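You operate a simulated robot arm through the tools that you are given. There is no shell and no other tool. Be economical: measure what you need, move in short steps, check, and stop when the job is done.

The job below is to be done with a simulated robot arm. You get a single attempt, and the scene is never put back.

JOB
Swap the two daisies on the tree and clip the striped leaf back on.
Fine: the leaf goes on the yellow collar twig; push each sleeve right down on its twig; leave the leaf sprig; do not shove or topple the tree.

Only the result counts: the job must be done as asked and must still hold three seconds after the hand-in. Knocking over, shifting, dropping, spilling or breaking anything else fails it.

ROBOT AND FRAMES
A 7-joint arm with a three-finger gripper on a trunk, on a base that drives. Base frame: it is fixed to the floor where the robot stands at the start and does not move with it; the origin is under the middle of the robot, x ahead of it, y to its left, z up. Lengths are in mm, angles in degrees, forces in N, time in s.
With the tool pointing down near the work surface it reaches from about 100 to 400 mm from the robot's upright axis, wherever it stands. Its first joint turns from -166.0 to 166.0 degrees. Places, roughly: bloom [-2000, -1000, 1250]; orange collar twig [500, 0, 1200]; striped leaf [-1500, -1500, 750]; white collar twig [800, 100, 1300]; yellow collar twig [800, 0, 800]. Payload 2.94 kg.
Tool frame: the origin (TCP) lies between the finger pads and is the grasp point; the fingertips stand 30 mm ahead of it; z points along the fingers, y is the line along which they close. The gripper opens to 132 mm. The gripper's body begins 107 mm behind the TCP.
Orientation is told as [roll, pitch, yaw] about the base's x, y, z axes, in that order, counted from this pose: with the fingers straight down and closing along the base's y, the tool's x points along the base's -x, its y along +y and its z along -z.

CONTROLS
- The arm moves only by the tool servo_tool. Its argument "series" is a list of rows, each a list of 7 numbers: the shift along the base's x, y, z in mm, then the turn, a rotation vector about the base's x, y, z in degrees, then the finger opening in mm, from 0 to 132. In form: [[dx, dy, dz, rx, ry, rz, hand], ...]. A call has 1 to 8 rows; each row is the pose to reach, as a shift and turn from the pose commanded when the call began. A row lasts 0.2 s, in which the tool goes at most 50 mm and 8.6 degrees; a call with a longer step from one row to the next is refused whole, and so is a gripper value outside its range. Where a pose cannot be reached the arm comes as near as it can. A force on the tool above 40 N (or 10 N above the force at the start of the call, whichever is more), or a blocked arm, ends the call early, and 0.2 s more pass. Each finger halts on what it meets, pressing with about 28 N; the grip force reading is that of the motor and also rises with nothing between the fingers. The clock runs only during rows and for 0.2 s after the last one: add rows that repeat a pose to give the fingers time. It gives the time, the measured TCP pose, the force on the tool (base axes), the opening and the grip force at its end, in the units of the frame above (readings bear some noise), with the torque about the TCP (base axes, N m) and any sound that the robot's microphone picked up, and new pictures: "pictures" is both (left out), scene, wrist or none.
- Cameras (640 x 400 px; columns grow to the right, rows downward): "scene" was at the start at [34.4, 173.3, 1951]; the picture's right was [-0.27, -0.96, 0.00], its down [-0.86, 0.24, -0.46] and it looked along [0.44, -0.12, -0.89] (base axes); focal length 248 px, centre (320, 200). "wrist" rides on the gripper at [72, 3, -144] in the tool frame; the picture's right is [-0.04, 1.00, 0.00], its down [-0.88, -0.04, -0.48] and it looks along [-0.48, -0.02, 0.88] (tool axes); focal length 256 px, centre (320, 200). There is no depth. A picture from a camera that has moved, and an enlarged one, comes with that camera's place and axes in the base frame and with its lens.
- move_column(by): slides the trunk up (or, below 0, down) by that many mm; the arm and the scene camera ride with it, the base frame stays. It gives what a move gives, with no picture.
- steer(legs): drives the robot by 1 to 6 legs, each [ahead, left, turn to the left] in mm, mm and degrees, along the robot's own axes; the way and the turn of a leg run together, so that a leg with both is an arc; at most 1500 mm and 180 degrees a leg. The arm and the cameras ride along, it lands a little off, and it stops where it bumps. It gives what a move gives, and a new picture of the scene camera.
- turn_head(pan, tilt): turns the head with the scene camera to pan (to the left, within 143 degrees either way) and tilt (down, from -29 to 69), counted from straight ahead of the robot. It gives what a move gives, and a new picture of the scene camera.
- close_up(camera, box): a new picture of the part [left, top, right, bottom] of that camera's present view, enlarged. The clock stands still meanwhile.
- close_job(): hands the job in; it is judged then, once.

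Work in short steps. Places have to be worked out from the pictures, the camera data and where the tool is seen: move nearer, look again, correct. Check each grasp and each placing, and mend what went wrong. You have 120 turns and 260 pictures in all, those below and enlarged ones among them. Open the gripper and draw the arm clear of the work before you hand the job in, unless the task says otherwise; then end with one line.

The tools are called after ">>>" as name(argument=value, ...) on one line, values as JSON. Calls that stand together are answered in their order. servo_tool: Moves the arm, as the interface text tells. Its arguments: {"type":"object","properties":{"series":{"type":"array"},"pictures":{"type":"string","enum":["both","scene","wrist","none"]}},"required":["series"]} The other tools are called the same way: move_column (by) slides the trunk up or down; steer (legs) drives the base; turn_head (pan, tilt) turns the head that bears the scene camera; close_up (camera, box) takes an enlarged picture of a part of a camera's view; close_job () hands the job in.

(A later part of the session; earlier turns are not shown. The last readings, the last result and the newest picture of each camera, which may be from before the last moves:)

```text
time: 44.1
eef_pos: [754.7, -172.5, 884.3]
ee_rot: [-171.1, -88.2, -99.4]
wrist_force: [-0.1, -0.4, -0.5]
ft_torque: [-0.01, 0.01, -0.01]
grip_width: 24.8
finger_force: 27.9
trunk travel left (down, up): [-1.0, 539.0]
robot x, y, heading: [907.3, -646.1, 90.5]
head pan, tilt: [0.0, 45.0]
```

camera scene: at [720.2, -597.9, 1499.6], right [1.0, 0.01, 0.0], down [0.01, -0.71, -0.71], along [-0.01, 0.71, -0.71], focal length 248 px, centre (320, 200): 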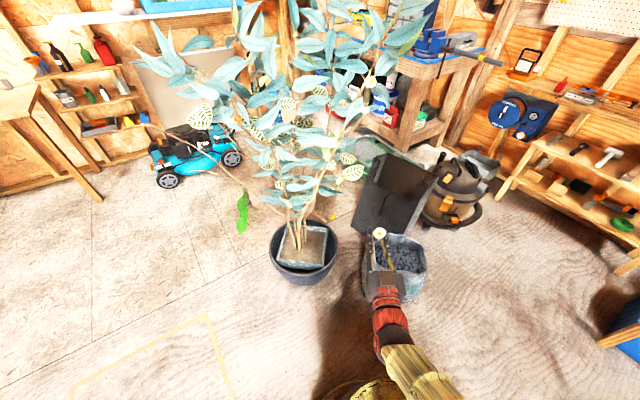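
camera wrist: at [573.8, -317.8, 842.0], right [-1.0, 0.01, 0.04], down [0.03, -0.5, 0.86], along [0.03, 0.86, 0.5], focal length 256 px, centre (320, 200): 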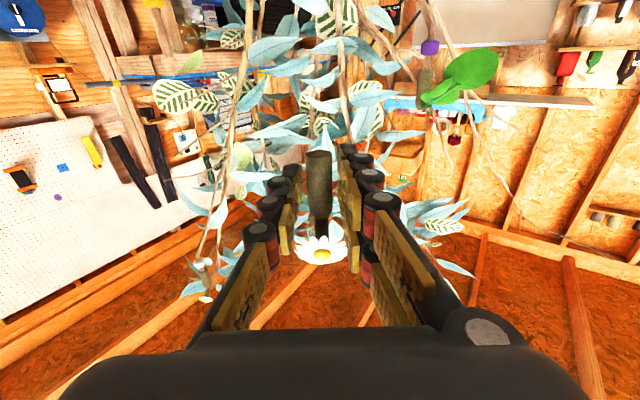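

Now at [755,-172,884]. I look at the yellow twig with both cameras.

>>> close_up(camera="wrist", box=[220, 0, 420, 280])

>>> close_up(camera="scene", box=[295, 185, 375, 265])

```text
1.43 times, centred on (320, 140) of wrist
camera zoom: at [750.3, -314.2, 810.0], right [-1.0, 0.01, 0.04], down [0.03, -0.5, 0.86], along [0.03, 0.87, 0.5], focal length 366 px, centre (320, 286)
```

zoom: 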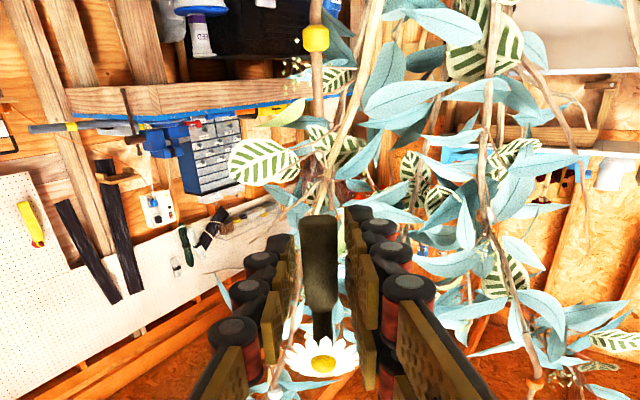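

```text
5.00 times, centred on (335, 225) of scene
camera zoom: at [720.2, -597.7, 1499.6], right [1.0, 0.01, 0.0], down [0.01, -0.71, -0.71], along [-0.01, 0.71, -0.71], focal length 1243 px, centre (245, 75)
```

zoom: 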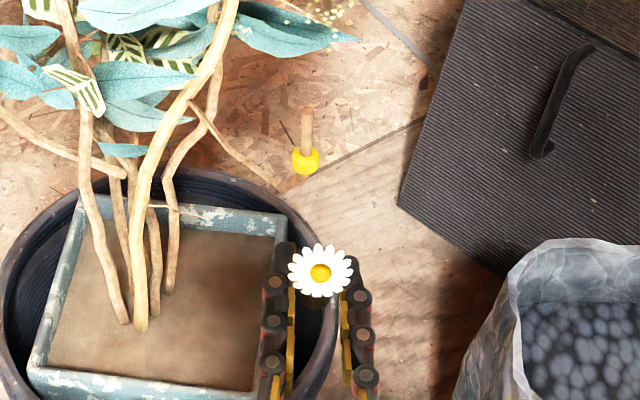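

I need the yellow twig's tip precisely; I enlarge the wrist view more.

>>> close_up(camera="wrist", box=[285, 0, 355, 160])

```text
2.50 times, centred on (320, 80) of wrist
camera zoom: at [750.3, -314.2, 810.0], right [-1.0, 0.01, 0.04], down [0.03, -0.5, 0.86], along [0.03, 0.87, 0.5], focal length 640 px, centre (320, 500)
```

zoom: 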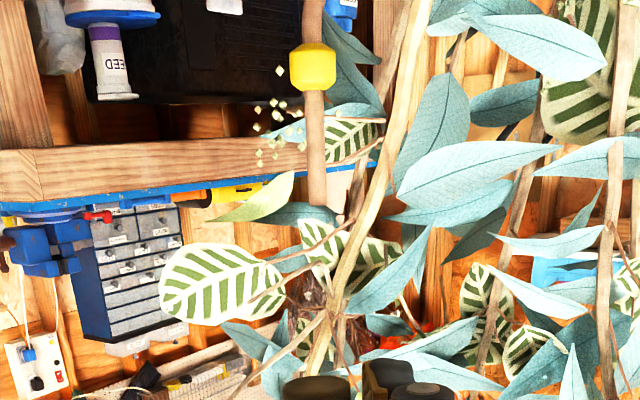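

Yellow twig: collar [756,23,787], tip [756,23.5,843], vertical. The held sleeve leans ~8° towards me, so I tilt the tool -8° about x and bring the sleeve mouth to about 12 mm above the tip.

>>> servo_tool(series=[[2, 30, 0, -4, 0, 0, 5], [2, 60, 0, -8, 0, 0, 5], [2, 100, 0, -8, 0, 0, 5], [2, 140, -3, -8, 0, 0, 5], [2, 170, -5, -8, 0, 0, 5], [2, 191, -6, -8, 0, 0, 5], [2, 191, -6, -8, 0, 0, 5]], pictures="none")

>>> close_up(camera="wrist", box=[270, 20, 370, 220])

>>> close_up(camera="scene", box=[310, 170, 370, 230])

```text
time: 45.7
eef_pos: [756.8, 18.0, 879.3]
ee_rot: [-3.1, -83.6, 92.5]
wrist_force: [0.2, 0.7, -0.7]
ft_torque: [0.01, -0.01, -0.06]
grip_width: 24.6
finger_force: 28.0
trunk travel left (down, up): [-1.0, 539.0]
robot x, y, heading: [909.0, -643.4, 91.0]
head pan, tilt: [0.0, 45.0]
```

```text
2.00 times, centred on (320, 120) of wrist
camera zoom: at [752.5, -132.1, 824.8], right [-1.0, 0.01, 0.04], down [0.03, -0.38, 0.93], along [0.03, 0.93, 0.37], focal length 512 px, centre (320, 360)
```

zoom: 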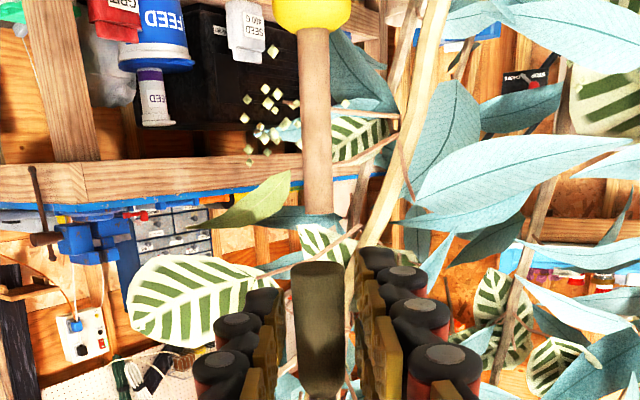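

```text
6.67 times, centred on (340, 200) of scene
camera zoom: at [720.3, -597.5, 1499.6], right [1.0, 0.01, 0.0], down [0.01, -0.71, -0.71], along [-0.01, 0.71, -0.71], focal length 1657 px, centre (187, 200)
```

zoom: 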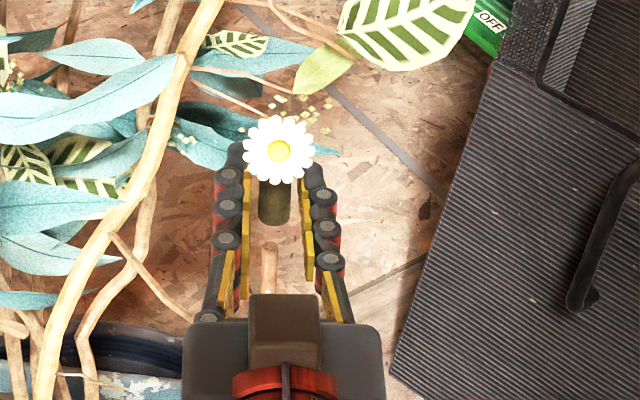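

Mouth hangs roughly 15 mm above the tip, aligned in x; the depth looks a few mm off. I enlarge further to compare mouth and tip.

>>> close_up(camera="scene", box=[330, 182, 360, 212])

>>> close_up(camera="wrist", box=[290, 100, 350, 180])

```text
13.33 times, centred on (345, 197) of scene
camera zoom: at [720.3, -597.5, 1499.6], right [1.0, 0.01, 0.0], down [0.01, -0.71, -0.71], along [-0.01, 0.71, -0.71], focal length 3314 px, centre (-13, 240)
```

zoom: 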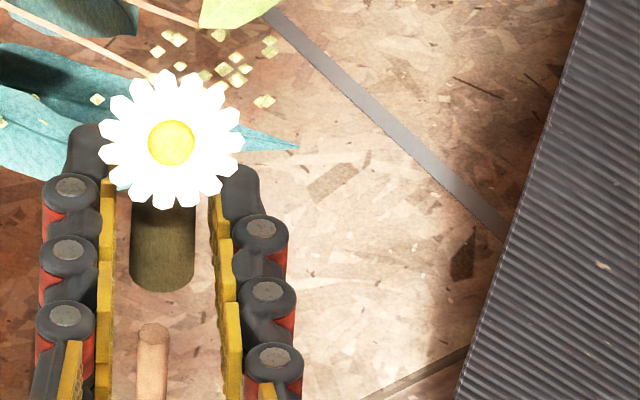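

```text
5.00 times, centred on (320, 140) of wrist
camera zoom: at [752.5, -132.1, 824.8], right [-1.0, 0.01, 0.04], down [0.03, -0.38, 0.93], along [0.03, 0.93, 0.37], focal length 1280 px, centre (320, 500)
```

zoom: 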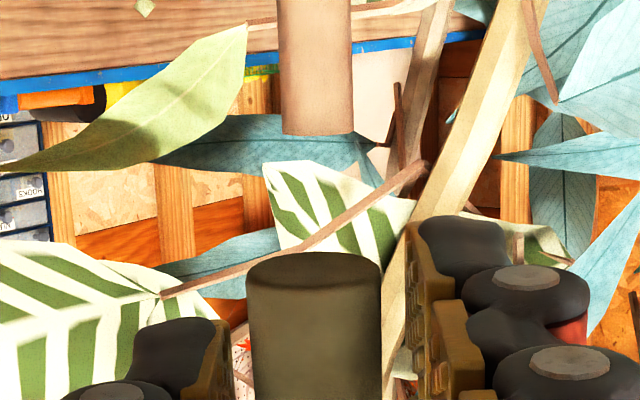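

Compared in both views, the mouth is ~5–6 mm too deep and ~1.3 mm to +x of the tip, and the sleeve still leans slightly. I tilt 4° more, shift back and look again before lowering.

>>> servo_tool(series=[[-1.2, -4.4, 0, -4, 0, 0, 5], [-1.2, -4.4, -4, -4, 0, 0, 5], [-1.2, -4.4, -4, -4, 0, 0, 5]], pictures="none")

>>> close_up(camera="scene", box=[330, 182, 360, 212])

>>> close_up(camera="wrist", box=[280, 80, 360, 240])

```text
time: 46.5
eef_pos: [754.0, 13.5, 875.2]
ee_rot: [-2.0, -79.6, 91.5]
wrist_force: [-0.1, -0.5, -0.2]
ft_torque: [-0.01, 0.0, -0.01]
grip_width: 24.4
finger_force: 28.0
trunk travel left (down, up): [-1.0, 539.0]
robot x, y, heading: [910.1, -644.7, 90.7]
head pan, tilt: [0.0, 45.0]
```

```text
13.33 times, centred on (345, 197) of scene
camera zoom: at [720.4, -597.7, 1499.6], right [1.0, 0.01, 0.0], down [0.01, -0.71, -0.71], along [-0.01, 0.71, -0.71], focal length 3314 px, centre (-13, 240)
```

zoom: 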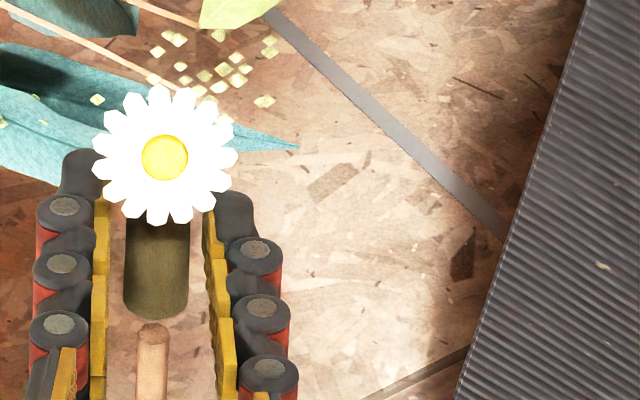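

```text
2.50 times, centred on (320, 160) of wrist
camera zoom: at [750.9, -140.2, 831.6], right [-1.0, 0.02, 0.04], down [0.03, -0.31, 0.95], along [0.03, 0.95, 0.31], focal length 640 px, centre (320, 300)
```

zoom: 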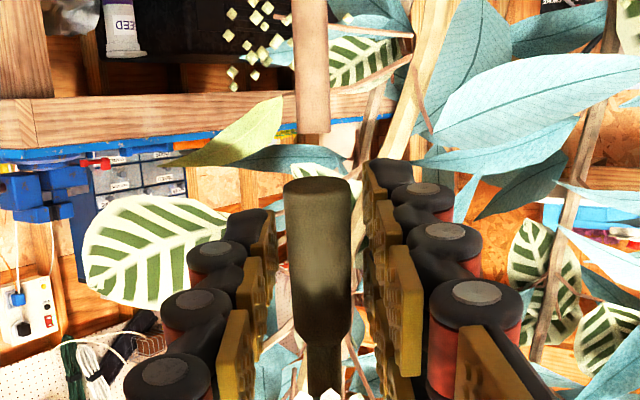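

Mouth and tip now coincide in both x and y (mouth ≈ 14 mm above the tip). I lower 22 mm in small steps, watching force.

>>> servo_tool(series=[[0, 0, -6, 0, 0, 0, 5], [0, 0, -12, 0, 0, 0, 5], [0, 0, -17, 0, 0, 0, 5], [0, 0, -22, 0, 0, 0, 5]], pictures="none")

>>> close_up(camera="scene", box=[325, 182, 365, 222])

>>> close_up(camera="wrist", box=[280, 60, 360, 220])

```text
time: 47.5
eef_pos: [754.5, 14.3, 853.9]
ee_rot: [-1.9, -79.7, 91.4]
wrist_force: [0.7, -1.0, 0.5]
ft_torque: [0.0, -0.03, -0.04]
grip_width: 24.5
finger_force: 27.6
trunk travel left (down, up): [-1.0, 539.0]
robot x, y, heading: [908.5, -648.5, 90.7]
head pan, tilt: [0.0, 45.0]
```

```text
10.00 times, centred on (345, 202) of scene
camera zoom: at [720.4, -597.9, 1499.6], right [1.0, 0.01, 0.0], down [0.01, -0.71, -0.71], along [-0.01, 0.71, -0.71], focal length 2485 px, centre (70, 180)
```

zoom: 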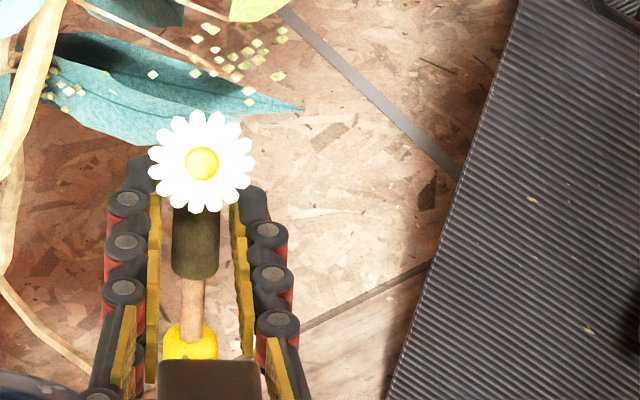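

```text
2.50 times, centred on (320, 140) of wrist
camera zoom: at [751.0, -140.2, 809.9], right [-1.0, 0.02, 0.04], down [0.03, -0.31, 0.95], along [0.03, 0.95, 0.31], focal length 640 px, centre (320, 350)
```

zoom: 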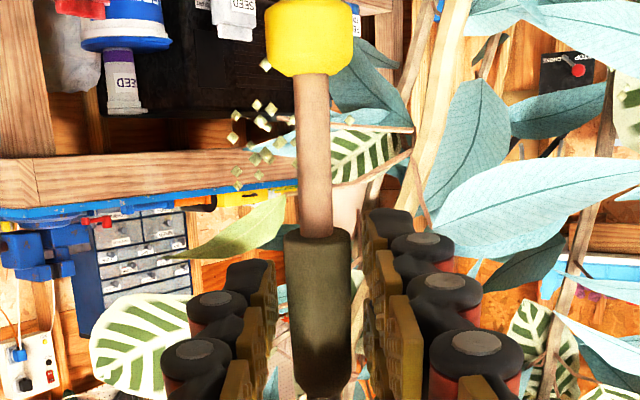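

The twig has entered the sleeve with almost no force. I keep pushing down toward the collar.

>>> servo_tool(series=[[0, 0, -6, 0, 0, 0, 5], [0, 0, -12, 0, 0, 0, 5], [0, 0, -18, 0, 0, 0, 5], [0, 0, -24, 0, 0, 0, 5], [0, 0, -29, 0, 0, 0, 5]], pictures="none")

>>> close_up(camera="wrist", box=[280, 60, 360, 220])

```text
time: 48.7
eef_pos: [756.3, 13.9, 828.8]
ee_rot: [-1.5, -79.9, 91.0]
wrist_force: [9.0, -7.2, 17.4]
ft_torque: [0.63, -0.02, -0.12]
grip_width: 24.4
finger_force: 27.8
trunk travel left (down, up): [-1.0, 539.0]
robot x, y, heading: [906.9, -650.6, 90.6]
head pan, tilt: [0.0, 45.0]
```

```text
2.50 times, centred on (320, 140) of wrist
camera zoom: at [751.4, -140.0, 783.3], right [-1.0, 0.02, 0.04], down [0.03, -0.32, 0.95], along [0.03, 0.95, 0.31], focal length 640 px, centre (320, 350)
```

zoom: 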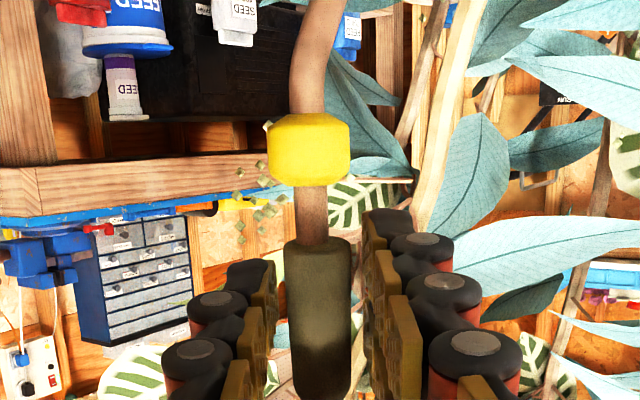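

Force rose to 17 N with the same ~12 mm collar gap it had originally, so the sleeve bottoms there. I ease off 3 mm, open the fingers and check.

>>> servo_tool(series=[[-1, 1, 3, 0, 0, 0, 5], [-1, 1, 3, 0, 0, 0, 5], [-1, 1, 3, 0, 0, 0, 40], [-1, 1, 3, 0, 0, 0, 60], [-1, 1, 3, 0, 0, 0, 60]], pictures="wrist")

>>> servo_tool(series=[[0, -30, 0, 0, 0, 0, 60], [0, -75, 0, 0, 0, 0, 60], [0, -120, 0, 0, 0, 0, 60], [0, -165, 0, 0, 0, 0, 60], [0, -190, 0, 0, 0, 0, 60], [0, -190, 0, 0, 0, 0, 60]], pictures="both")

```text
time: 49.9
eef_pos: [755.1, 14.9, 825.7]
ee_rot: [-2.0, -79.6, 91.6]
wrist_force: [0.0, -0.9, 0.1]
ft_torque: [-0.02, -0.02, -0.01]
grip_width: 60.0
finger_force: 0.0
trunk travel left (down, up): [-1.0, 539.0]
robot x, y, heading: [906.1, -647.8, 90.8]
head pan, tilt: [0.0, 45.0]
camera wrist: at [749.9, -139.4, 783.4], right [-1.0, 0.02, 0.04], down [0.03, -0.31, 0.95], along [0.03, 0.95, 0.31], focal length 256 px, centre (320, 200)
```

wrist: 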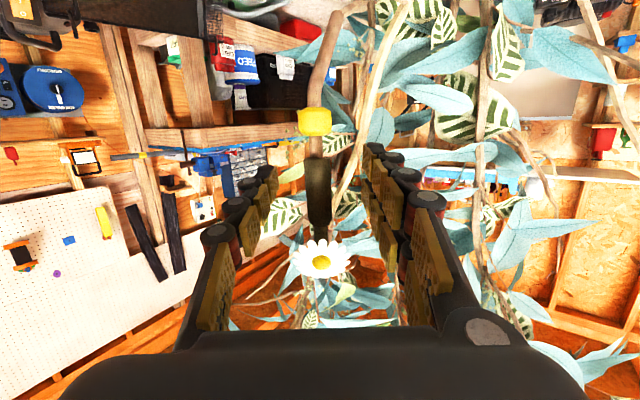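

```text
time: 51.3
eef_pos: [755.6, -173.9, 828.1]
ee_rot: [-2.0, -79.6, 91.5]
wrist_force: [-0.1, -1.0, -0.3]
ft_torque: [-0.02, -0.03, -0.06]
grip_width: 59.8
finger_force: 0.1
trunk travel left (down, up): [-1.0, 539.0]
robot x, y, heading: [907.2, -646.7, 90.5]
head pan, tilt: [0.0, 45.0]
camera scene: at [720.4, -597.9, 1499.6], right [1.0, 0.01, 0.0], down [0.01, -0.71, -0.71], along [-0.01, 0.71, -0.71], focal length 248 px, centre (320, 200)
camera wrist: at [750.1, -328.7, 784.2], right [-1.0, 0.02, 0.04], down [0.03, -0.31, 0.95], along [0.03, 0.95, 0.31], focal length 256 px, centre (320, 200)
```

scene: 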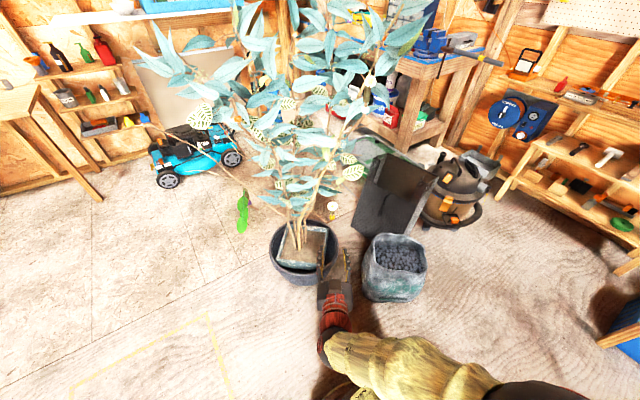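
wrist: 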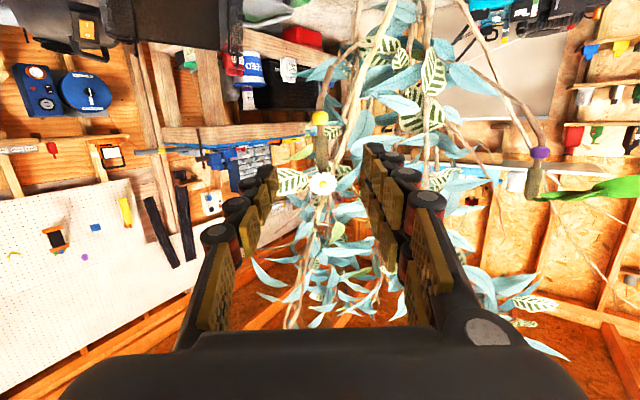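

The daisy stays on the yellow twig. I check how the sprig's sleeve sits on its collar compared with this one, to know what "right down" looks like.

>>> close_up(camera="wrist", box=[500, 100, 600, 220])

>>> close_up(camera="wrist", box=[290, 90, 350, 210])

>>> close_up(camera="scene", box=[360, 50, 440, 130])

```text
3.33 times, centred on (550, 160) of wrist
camera zoom: at [750.1, -328.7, 784.2], right [-1.0, 0.02, 0.04], down [0.03, -0.31, 0.95], along [0.03, 0.95, 0.31], focal length 853 px, centre (-447, 333)
```

zoom: 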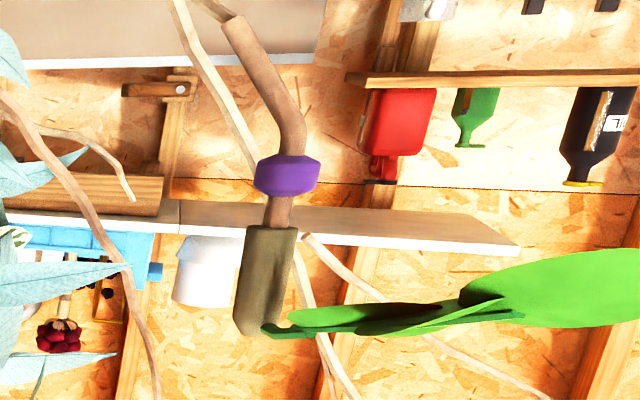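

```text
3.33 times, centred on (320, 150) of wrist
camera zoom: at [750.1, -328.7, 784.2], right [-1.0, 0.02, 0.04], down [0.03, -0.31, 0.95], along [0.03, 0.95, 0.31], focal length 853 px, centre (320, 367)
```

zoom: 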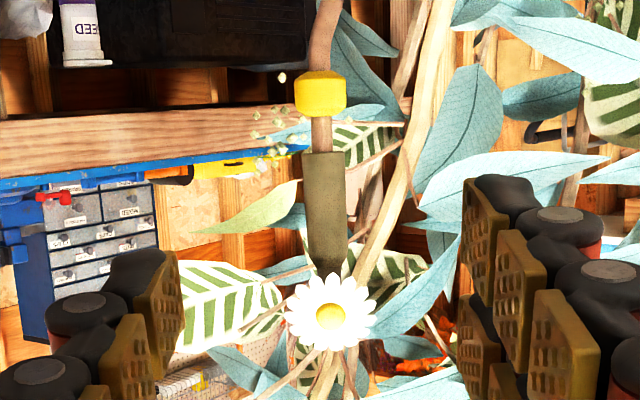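

```text
5.00 times, centred on (400, 90) of scene
camera zoom: at [720.4, -597.9, 1499.6], right [1.0, 0.01, 0.0], down [0.01, -0.71, -0.71], along [-0.01, 0.71, -0.71], focal length 1243 px, centre (-80, 750)
```

zoom: 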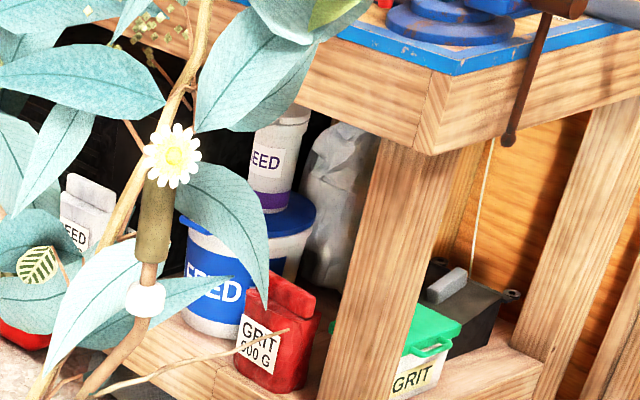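

All sleeves show the same gap, so that is fully seated. Next the white-collar daisy: raise the trunk 400 mm and shift x to about 830, staying back.

>>> move_column(by=400)

>>> servo_tool(series=[[35, 0, 0, 0, 0, 0, 60], [72, 0, 0, 0, 0, 0, 60], [72, 0, 0, 0, 0, 0, 60]], pictures="none")

>>> close_up(camera="scene", box=[320, 120, 400, 200])

>>> close_up(camera="wrist", box=[250, 60, 390, 260])

```text
time: 55.2
eef_pos: [754.2, -174.0, 1227.8]
ee_rot: [-2.1, -79.6, 91.4]
wrist_force: [-0.2, 0.1, -1.0]
ft_torque: [0.01, -0.03, 0.0]
grip_width: 59.9
finger_force: 0.1
trunk travel left (down, up): [-401.0, 139.0]
robot x, y, heading: [909.2, -647.2, 91.0]
head pan, tilt: [0.0, 45.0]
```

```text
time: 56.0
eef_pos: [826.2, -174.1, 1227.0]
ee_rot: [-1.9, -79.5, 91.6]
wrist_force: [-0.4, -1.2, -0.2]
ft_torque: [-0.02, 0.0, -0.02]
grip_width: 60.0
finger_force: 0.1
trunk travel left (down, up): [-401.0, 139.0]
robot x, y, heading: [910.1, -645.9, 90.8]
head pan, tilt: [0.0, 45.0]
```

```text
5.00 times, centred on (360, 160) of scene
camera zoom: at [720.2, -597.7, 1899.6], right [1.0, 0.01, 0.0], down [0.01, -0.71, -0.71], along [-0.01, 0.71, -0.71], focal length 1243 px, centre (120, 400)
```

zoom: 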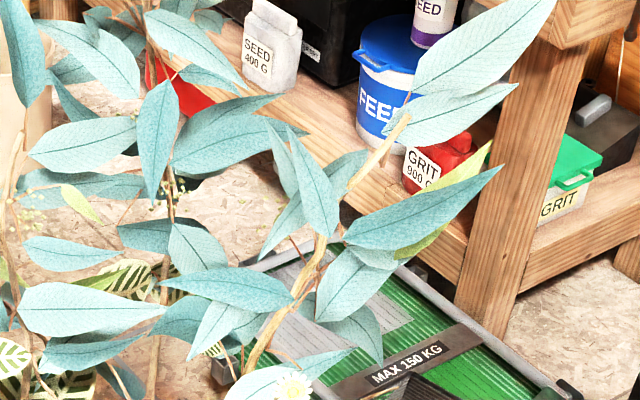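

```text
2.00 times, centred on (320, 160) of wrist
camera zoom: at [821.9, -328.4, 1183.3], right [-1.0, 0.02, 0.04], down [0.03, -0.31, 0.95], along [0.03, 0.95, 0.31], focal length 512 px, centre (320, 280)
```

zoom: 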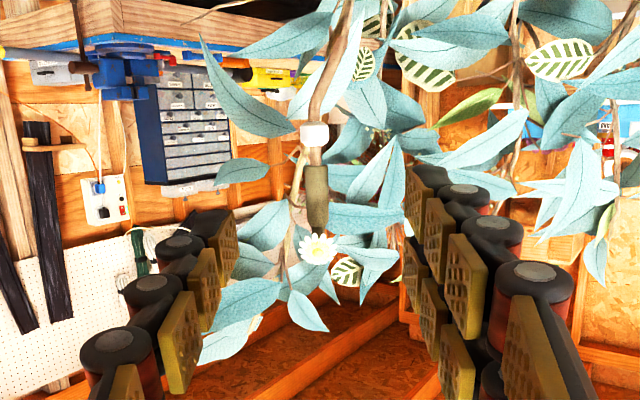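

>>> close_up(camera="scene", box=[325, 170, 385, 230])

>>> close_up(camera="wrist", box=[295, 70, 345, 200])

```text
6.67 times, centred on (355, 200) of scene
camera zoom: at [720.2, -597.7, 1899.6], right [1.0, 0.01, 0.0], down [0.01, -0.71, -0.71], along [-0.01, 0.71, -0.71], focal length 1657 px, centre (87, 200)
```

zoom: 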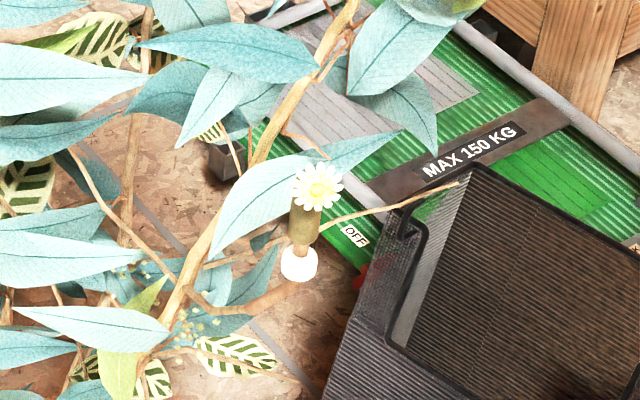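

```text
3.08 times, centred on (320, 135) of wrist
camera zoom: at [821.9, -328.4, 1183.3], right [-1.0, 0.02, 0.04], down [0.03, -0.31, 0.95], along [0.03, 0.95, 0.31], focal length 788 px, centre (320, 400)
```

zoom: 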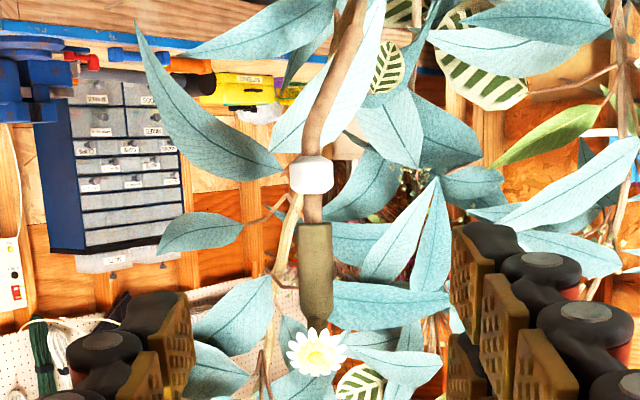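

White twig is upright too: collar ≈[833.5,52,1197], sleeve mouth ≈[833.6,53,1220], flower ≈[834,35,1277]. I level the tool and approach to y≈0, aimed at [833.6,52,1240].

>>> servo_tool(series=[[4, 20, 6, 5, 0, 0, 60], [7.4, 45, 13, 10, 0, 0, 60], [7.4, 90, 13, 10, 0, 0, 60], [7.4, 135, 13, 10, 0, 0, 60], [7.4, 165, 13, 10, 0, 0, 60], [7.4, 165, 13, 10, 0, 0, 60]], pictures="none")

>>> close_up(camera="wrist", box=[240, 60, 400, 260])

>>> close_up(camera="scene", box=[325, 170, 385, 230])

```text
time: 57.4
eef_pos: [831.9, -10.5, 1241.6]
ee_rot: [-18.8, -89.6, 107.8]
wrist_force: [-0.1, 1.3, 0.0]
ft_torque: [0.0, 0.03, 0.02]
grip_width: 60.2
finger_force: 0.1
trunk travel left (down, up): [-401.0, 139.0]
robot x, y, heading: [909.5, -641.7, 90.8]
head pan, tilt: [0.0, 45.0]
```

```text
2.00 times, centred on (320, 160) of wrist
camera zoom: at [826.8, -153.9, 1171.2], right [-1.0, 0.02, 0.04], down [0.03, -0.47, 0.88], along [0.03, 0.88, 0.47], focal length 512 px, centre (320, 280)
```

zoom: 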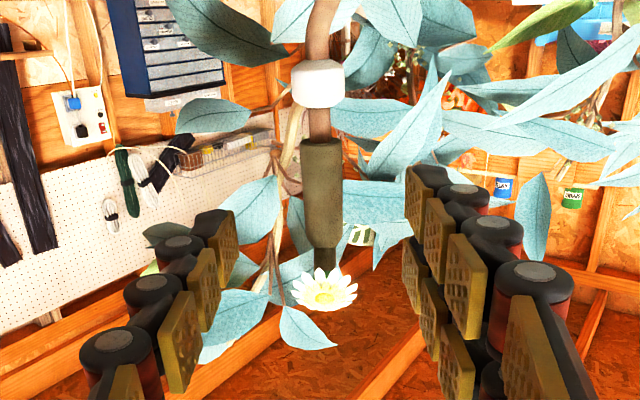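

```text
6.67 times, centred on (355, 200) of scene
camera zoom: at [720.4, -598.0, 1899.6], right [1.0, 0.01, 0.0], down [0.01, -0.71, -0.71], along [-0.01, 0.71, -0.71], focal length 1657 px, centre (87, 200)
```

zoom: 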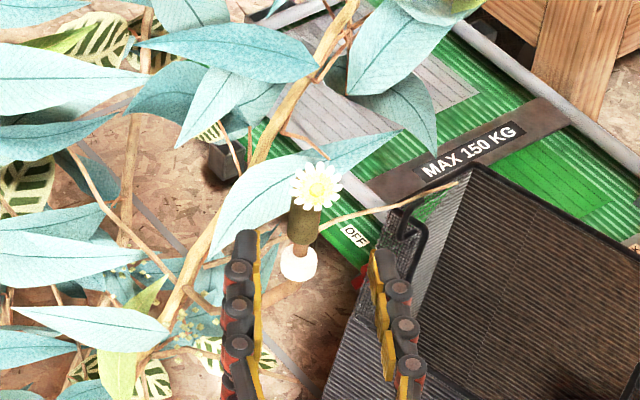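

Sleeve lies between the fingers. I advance to the sleeve centre and close.

>>> servo_tool(series=[[0, 30, 0, 0, 0, 0, 60], [0, 61, 0, 0, 0, 0, 60], [0, 61, 0, 0, 0, 0, 45], [0, 61, 0, 0, 0, 0, 28], [0, 61, 0, 0, 0, 0, 8], [0, 61, 0, 0, 0, 0, 5], [0, 61, 0, 0, 0, 0, 5]], pictures="none")

>>> close_up(camera="wrist", box=[240, 60, 400, 260])

>>> close_up(camera="scene", box=[325, 170, 385, 230])

```text
time: 59.0
eef_pos: [822.4, 46.7, 1239.9]
ee_rot: [-4.0, -89.7, 92.6]
wrist_force: [3.9, -4.6, 0.6]
ft_torque: [0.01, -0.04, -0.01]
grip_width: 27.5
finger_force: 28.5
out of reach, approached as far as the arm can: row 1, 2, 3, 4, 5, 6, 7
trunk travel left (down, up): [-401.0, 139.0]
robot x, y, heading: [902.5, -645.2, 90.8]
head pan, tilt: [0.0, 45.0]
```

```text
2.00 times, centred on (320, 160) of wrist
camera zoom: at [815.8, -96.2, 1171.3], right [-1.0, 0.02, 0.04], down [0.03, -0.47, 0.88], along [0.04, 0.88, 0.47], focal length 512 px, centre (320, 280)
```

zoom: 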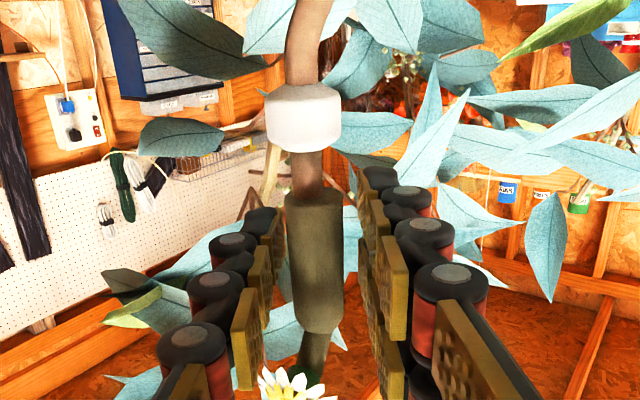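

```text
6.67 times, centred on (355, 200) of scene
camera zoom: at [721.1, -598.2, 1899.7], right [1.0, 0.01, 0.0], down [0.01, -0.71, -0.71], along [-0.01, 0.71, -0.71], focal length 1657 px, centre (87, 200)
```

zoom: 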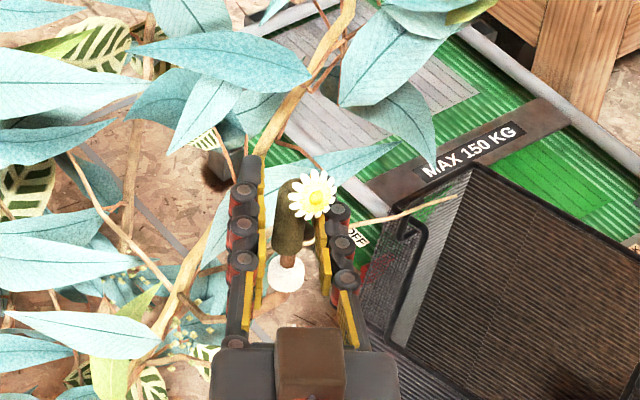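

The arm is at its reach limit and its grip has drawn the twig ~9 mm in -x. I open, back out, and will drive the base nearer.

>>> servo_tool(series=[[0, 0, 0, 0, 0, 0, 40], [0, 0, 0, 0, 0, 0, 60], [0, 0, 0, 0, 0, 0, 64], [0, -40, 0, 0, 0, 0, 64], [0, -85, 0, 0, 0, 0, 64], [0, -130, 0, 0, 0, 0, 64], [0, -175, 0, 0, 0, 0, 64], [0, -215, 0, 0, 0, 0, 64]], pictures="none")

>>> close_up(camera="scene", box=[325, 170, 385, 230])

>>> close_up(camera="wrist", box=[240, 40, 400, 240])

```text
time: 60.8
eef_pos: [823.5, -167.8, 1241.9]
ee_rot: [-37.4, -89.6, 126.9]
wrist_force: [-1.0, 0.5, 0.9]
ft_torque: [0.02, -0.01, 0.02]
grip_width: 63.9
finger_force: 0.1
trunk travel left (down, up): [-401.0, 139.0]
robot x, y, heading: [908.8, -649.3, 90.8]
head pan, tilt: [0.0, 45.0]
```

```text
6.67 times, centred on (355, 200) of scene
camera zoom: at [720.6, -598.4, 1899.6], right [1.0, 0.01, 0.0], down [0.01, -0.71, -0.71], along [-0.01, 0.71, -0.71], focal length 1657 px, centre (87, 200)
```

zoom: 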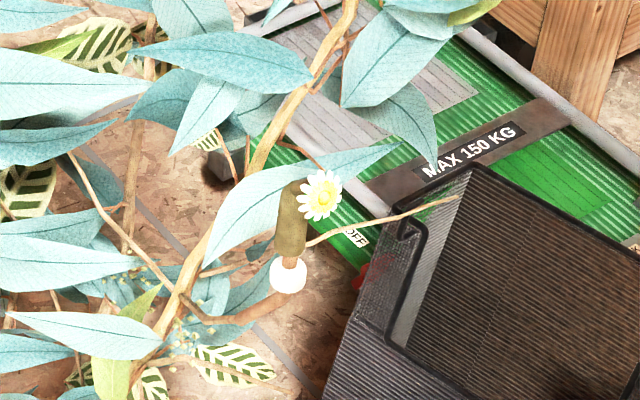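

```text
2.00 times, centred on (320, 140) of wrist
camera zoom: at [818.1, -311.4, 1172.0], right [-1.0, 0.01, 0.04], down [0.03, -0.47, 0.88], along [0.03, 0.88, 0.47], focal length 512 px, centre (320, 320)
```

zoom: 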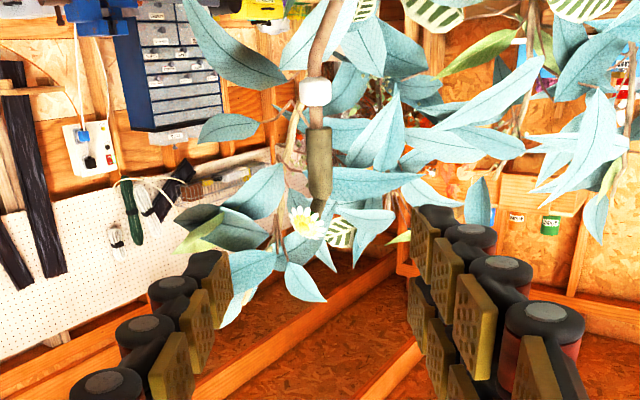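

The daisy swivelled on its twig and the branch sits ~7 mm over, but all is still attached. I drive 110 mm nearer to the tree so the reach suffices, then re-measure.

>>> steer(legs=[[110, 0, 0]])

>>> servo_tool(series=[[0, -40, 0, 0, 0, 0, 64], [0, -60, 0, 0, 0, 0, 64], [0, -60, 0, 0, 0, 0, 64]], pictures="none")

>>> close_up(camera="wrist", box=[260, 40, 380, 220])

>>> close_up(camera="scene", box=[325, 180, 395, 250])

```text
time: 62.0
eef_pos: [820.7, -55.0, 1240.4]
ee_rot: [-31.3, -89.4, 120.7]
wrist_force: [0.3, -0.5, -0.6]
ft_torque: [0.01, -0.04, -0.03]
grip_width: 64.1
finger_force: 0.1
trunk travel left (down, up): [-401.0, 139.0]
robot x, y, heading: [906.9, -539.0, 90.5]
head pan, tilt: [0.0, 45.0]
camera scene: at [718.9, -485.1, 1899.5], right [1.0, 0.01, 0.0], down [0.01, -0.71, -0.71], along [-0.01, 0.71, -0.71], focal length 248 px, centre (320, 200)
```

scene: 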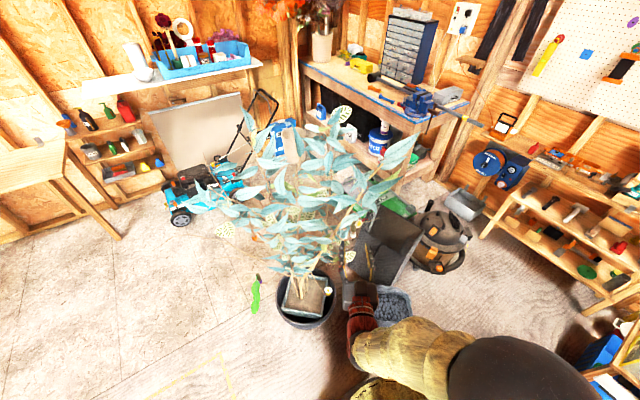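

```text
time: 62.8
eef_pos: [820.3, -116.7, 1243.1]
ee_rot: [-37.1, -89.5, 126.6]
wrist_force: [-0.4, 0.0, 0.7]
ft_torque: [0.02, -0.01, 0.02]
grip_width: 64.0
finger_force: 0.1
trunk travel left (down, up): [-401.0, 139.0]
robot x, y, heading: [907.7, -539.7, 90.8]
head pan, tilt: [0.0, 45.0]
```

```text
2.22 times, centred on (320, 130) of wrist
camera zoom: at [816.3, -260.2, 1172.2], right [-1.0, 0.01, 0.04], down [0.03, -0.47, 0.88], along [0.03, 0.88, 0.47], focal length 569 px, centre (320, 356)
```

zoom: 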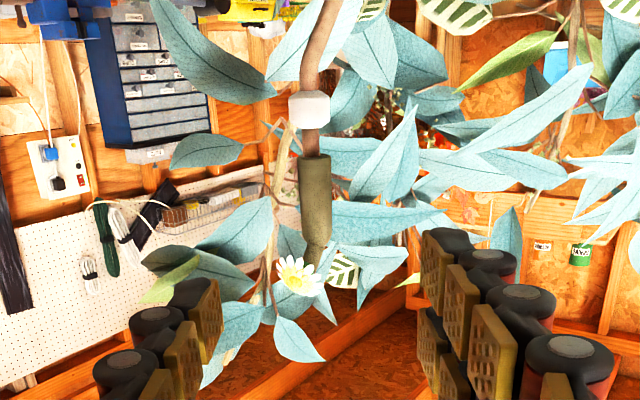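

```text
5.71 times, centred on (360, 215) of scene
camera zoom: at [718.9, -487.2, 1899.6], right [1.0, 0.01, 0.0], down [0.01, -0.71, -0.71], along [-0.01, 0.71, -0.71], focal length 1420 px, centre (91, 114)
```

zoom: 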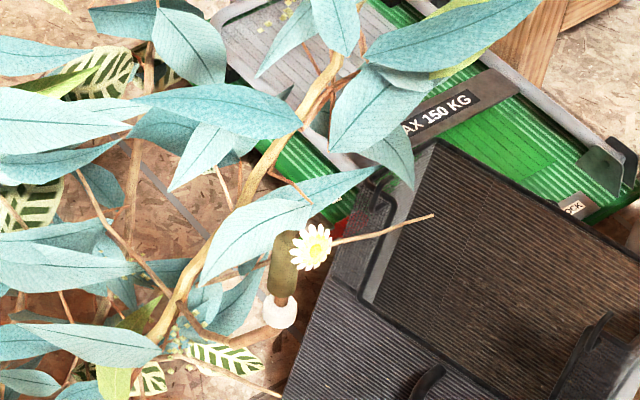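

Collar now ≈[827,44.5,1197], sleeve mouth ≈[826,45,1219.5]. I advance to [826.5,45,1240] and check the pose before closing.

>>> servo_tool(series=[[6, 40, -3, 0, 0, 0, 64], [6, 80, -3, 0, 0, 0, 64], [6, 120, -3, 0, 0, 0, 64], [6, 145, -3, 0, 0, 0, 64], [6, 162, -3, 0, 0, 0, 64], [6, 162, -3, 0, 0, 0, 64]], pictures="none")

>>> close_up(camera="wrist", box=[240, 60, 400, 260])

>>> close_up(camera="scene", box=[325, 180, 395, 250])

```text
time: 64.2
eef_pos: [827.3, 44.8, 1237.9]
ee_rot: [-36.0, -89.5, 125.4]
wrist_force: [-0.1, 0.4, 0.5]
ft_torque: [0.02, -0.04, -0.04]
grip_width: 64.1
finger_force: 0.1
trunk travel left (down, up): [-401.0, 139.0]
robot x, y, heading: [906.5, -538.6, 90.9]
head pan, tilt: [0.0, 45.0]
```

```text
2.00 times, centred on (320, 160) of wrist
camera zoom: at [822.4, -98.1, 1168.5], right [-1.0, 0.01, 0.04], down [0.03, -0.47, 0.88], along [0.03, 0.88, 0.47], focal length 512 px, centre (320, 280)
```

zoom: 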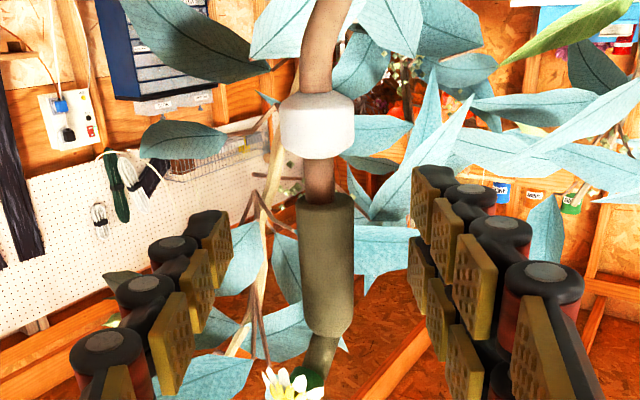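

```text
5.71 times, centred on (360, 215) of scene
camera zoom: at [719.0, -487.5, 1899.6], right [1.0, 0.01, 0.0], down [0.01, -0.71, -0.71], along [-0.01, 0.71, -0.71], focal length 1420 px, centre (91, 114)
```

zoom: 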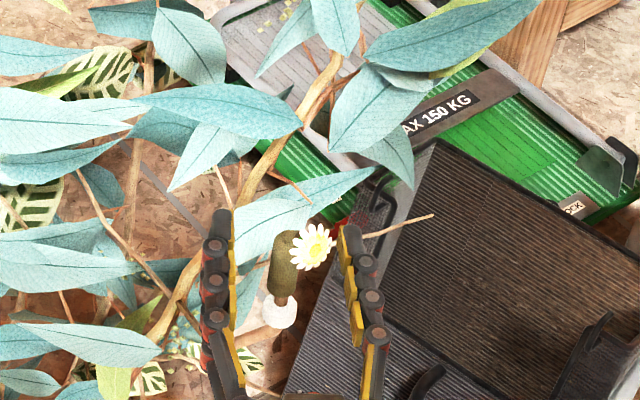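

Centred between the fingers. Closing now.

>>> servo_tool(series=[[0, 0, 0, 0, 0, 0, 46], [0, 0, 0, 0, 0, 0, 30], [0, 0, 0, 0, 0, 0, 12], [0, 0, 0, 0, 0, 0, 5], [0, 0, 0, 0, 0, 0, 5], [0, 0, 0, 0, 0, 0, 5]], pictures="none")

>>> servo_tool(series=[[0, 0, 4, 0, 0, 0, 5], [0, 0, 8, 0, 0, 0, 5], [0, 0, 12, 0, 0, 0, 5]], pictures="none")

>>> close_up(camera="wrist", box=[240, 40, 400, 240])

```text
time: 65.6
eef_pos: [826.0, 46.1, 1238.0]
ee_rot: [-37.5, -89.5, 127.0]
wrist_force: [-3.1, 1.4, -0.3]
ft_torque: [-0.02, 0.0, -0.04]
grip_width: 27.5
finger_force: 27.6
trunk travel left (down, up): [-401.0, 139.0]
robot x, y, heading: [904.2, -534.5, 90.7]
head pan, tilt: [0.0, 45.0]
```

```text
time: 66.4
eef_pos: [826.5, 46.2, 1250.3]
ee_rot: [-35.5, -89.6, 125.0]
wrist_force: [-3.9, 2.7, -2.3]
ft_torque: [0.02, 0.02, 0.05]
grip_width: 27.6
finger_force: 28.1
trunk travel left (down, up): [-401.0, 139.0]
robot x, y, heading: [908.0, -537.5, 90.5]
head pan, tilt: [0.0, 45.0]
```

```text
2.00 times, centred on (320, 140) of wrist
camera zoom: at [822.2, -98.0, 1180.4], right [-1.0, 0.01, 0.04], down [0.03, -0.47, 0.88], along [0.03, 0.88, 0.47], focal length 512 px, centre (320, 320)
```

zoom: 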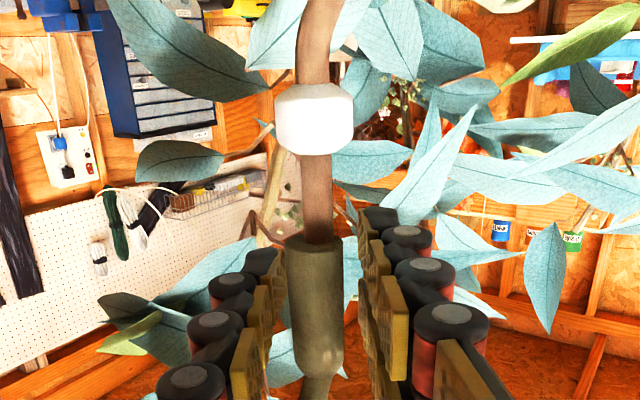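

The sleeve slides up the twig with low force. I continue upward with a tiny correction following the force.

>>> servo_tool(series=[[-0.5, 0.5, 5, 0, 0, 0, 5], [-1, 1, 10, 0, 0, 0, 5], [-1, 1, 15, 0, 0, 0, 5], [-1, 1, 20, 0, 0, 0, 5], [-1, 1, 28, 0, 0, 0, 5]], pictures="none")

>>> close_up(camera="wrist", box=[240, 0, 400, 240])

```text
time: 67.6
eef_pos: [826.9, 45.9, 1278.4]
ee_rot: [-34.6, -89.5, 124.2]
wrist_force: [-0.1, 0.6, -0.3]
ft_torque: [-0.02, 0.02, 0.01]
grip_width: 27.4
finger_force: 28.1
trunk travel left (down, up): [-401.0, 139.0]
robot x, y, heading: [908.4, -534.4, 90.8]
head pan, tilt: [0.0, 45.0]
```

```text
1.67 times, centred on (320, 120) of wrist
camera zoom: at [821.8, -98.0, 1208.9], right [-1.0, 0.01, 0.04], down [0.03, -0.47, 0.88], along [0.03, 0.88, 0.47], focal length 427 px, centre (320, 333)
```

zoom: 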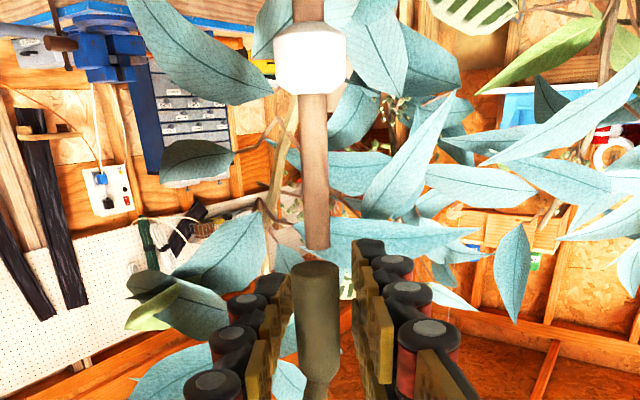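

Free of the twig. I lift and back away from the tree.

>>> servo_tool(series=[[0, 0, 20, 0, 0, 0, 5], [0, -30, 22, 0, 0, 0, 5], [0, -75, 22, 0, 0, 0, 5], [0, -120, 22, 0, 0, 0, 5], [0, -165, 22, 0, 0, 0, 5], [0, -205, 22, 0, 0, 0, 5], [0, -205, 22, 0, 0, 0, 5]], pictures="wrist")

>>> steer(legs=[[0, 345, 0]])

>>> close_up(camera="wrist", box=[240, 0, 400, 260])

```text
time: 69.2
eef_pos: [815.2, -149.4, 1318.2]
ee_rot: [131.3, -88.1, -41.8]
wrist_force: [0.6, 0.5, -0.2]
ft_torque: [0.0, -0.01, 0.0]
grip_width: 27.6
finger_force: 28.0
trunk travel left (down, up): [-401.0, 139.0]
robot x, y, heading: [904.4, -536.5, 90.8]
head pan, tilt: [0.0, 45.0]
camera wrist: at [809.7, -290.8, 1244.0], right [-1.0, 0.01, 0.07], down [0.06, -0.5, 0.87], along [0.04, 0.87, 0.49], focal length 256 px, centre (320, 200)
```

wrist: 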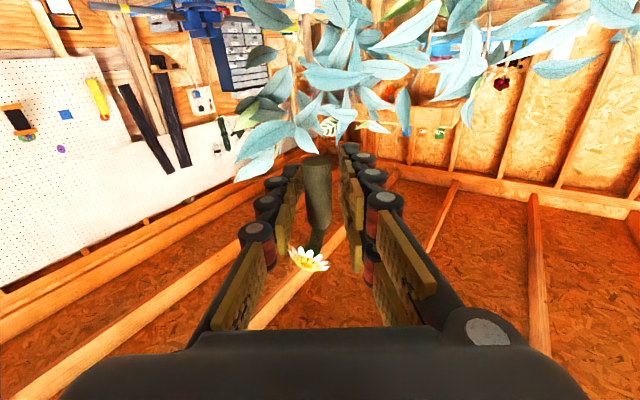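

```text
time: 71.4
eef_pos: [468.7, -153.1, 1318.6]
ee_rot: [131.8, -88.0, -42.3]
wrist_force: [-0.2, 0.2, -0.3]
ft_torque: [0.04, 0.01, -0.03]
grip_width: 27.1
finger_force: 27.8
trunk travel left (down, up): [-401.0, 139.0]
robot x, y, heading: [562.5, -541.5, 90.9]
head pan, tilt: [0.0, 45.0]
camera scene: at [371.1, -492.0, 1899.5], right [1.0, 0.01, 0.0], down [0.01, -0.71, -0.71], along [-0.01, 0.71, -0.71], focal length 248 px, centre (320, 200)
```

scene: 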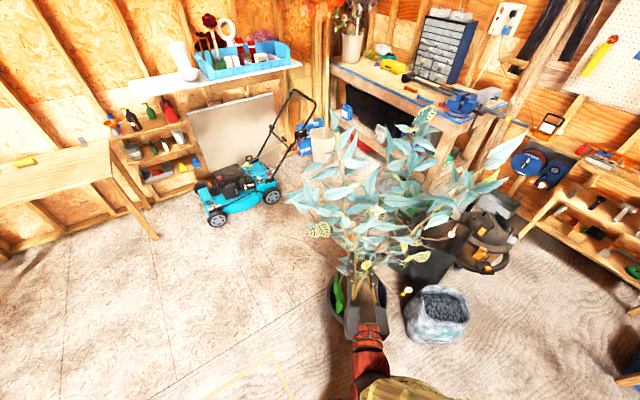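

```text
1.54 times, centred on (320, 130) of wrist
camera zoom: at [462.4, -294.9, 1244.1], right [-1.0, 0.01, 0.07], down [0.06, -0.5, 0.87], along [0.04, 0.87, 0.49], focal length 394 px, centre (320, 308)
```

zoom: 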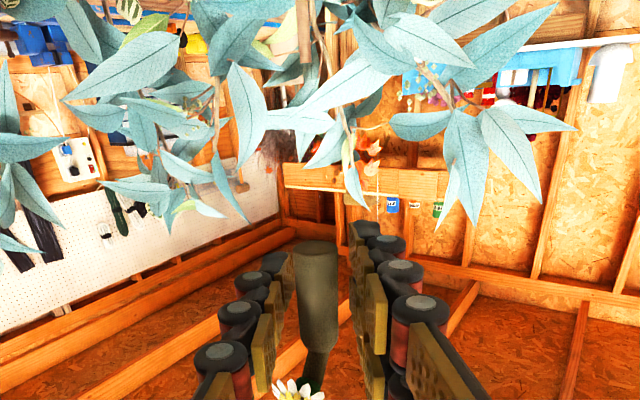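

Base is now before the orange twig. I approach partway (y ≈ -50) and read the pose, then view both twig and sleeve mouth.

>>> servo_tool(series=[[0, 40, -10, 0, 0, 0, 5], [0, 80, -20, 0, 0, 0, 5], [0, 110, -25, 0, 0, 0, 5], [0, 110, -25, 0, 0, 0, 5]], pictures="none")

>>> close_up(camera="wrist", box=[260, 0, 380, 200])

>>> close_up(camera="scene", box=[320, 160, 400, 240])

```text
time: 72.4
eef_pos: [470.7, -43.8, 1292.3]
ee_rot: [131.6, -88.0, -42.3]
wrist_force: [0.2, 0.0, -0.3]
ft_torque: [-0.02, 0.02, 0.02]
grip_width: 27.3
finger_force: 27.9
trunk travel left (down, up): [-401.0, 139.0]
robot x, y, heading: [562.3, -538.9, 90.7]
head pan, tilt: [0.0, 45.0]
```

```text
2.00 times, centred on (320, 100) of wrist
camera zoom: at [463.3, -185.0, 1219.0], right [-1.0, 0.01, 0.07], down [0.06, -0.5, 0.87], along [0.04, 0.87, 0.49], focal length 512 px, centre (320, 400)
```

zoom: 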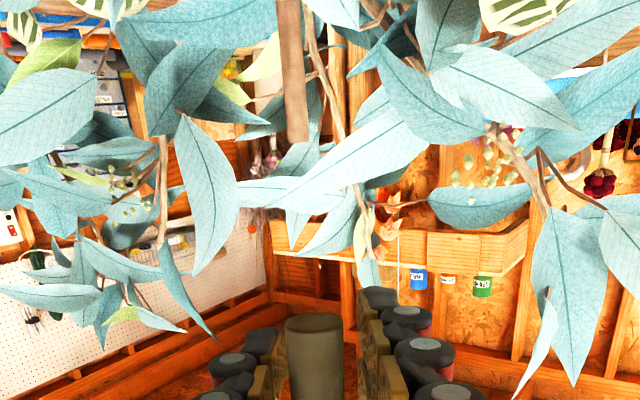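

```text
5.00 times, centred on (360, 200) of scene
camera zoom: at [372.4, -492.2, 1899.6], right [1.0, 0.01, 0.0], down [0.01, -0.71, -0.71], along [-0.01, 0.71, -0.71], focal length 1243 px, centre (120, 200)
```

zoom: 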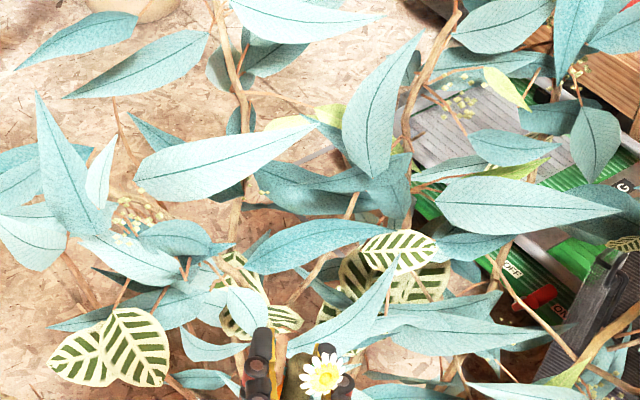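

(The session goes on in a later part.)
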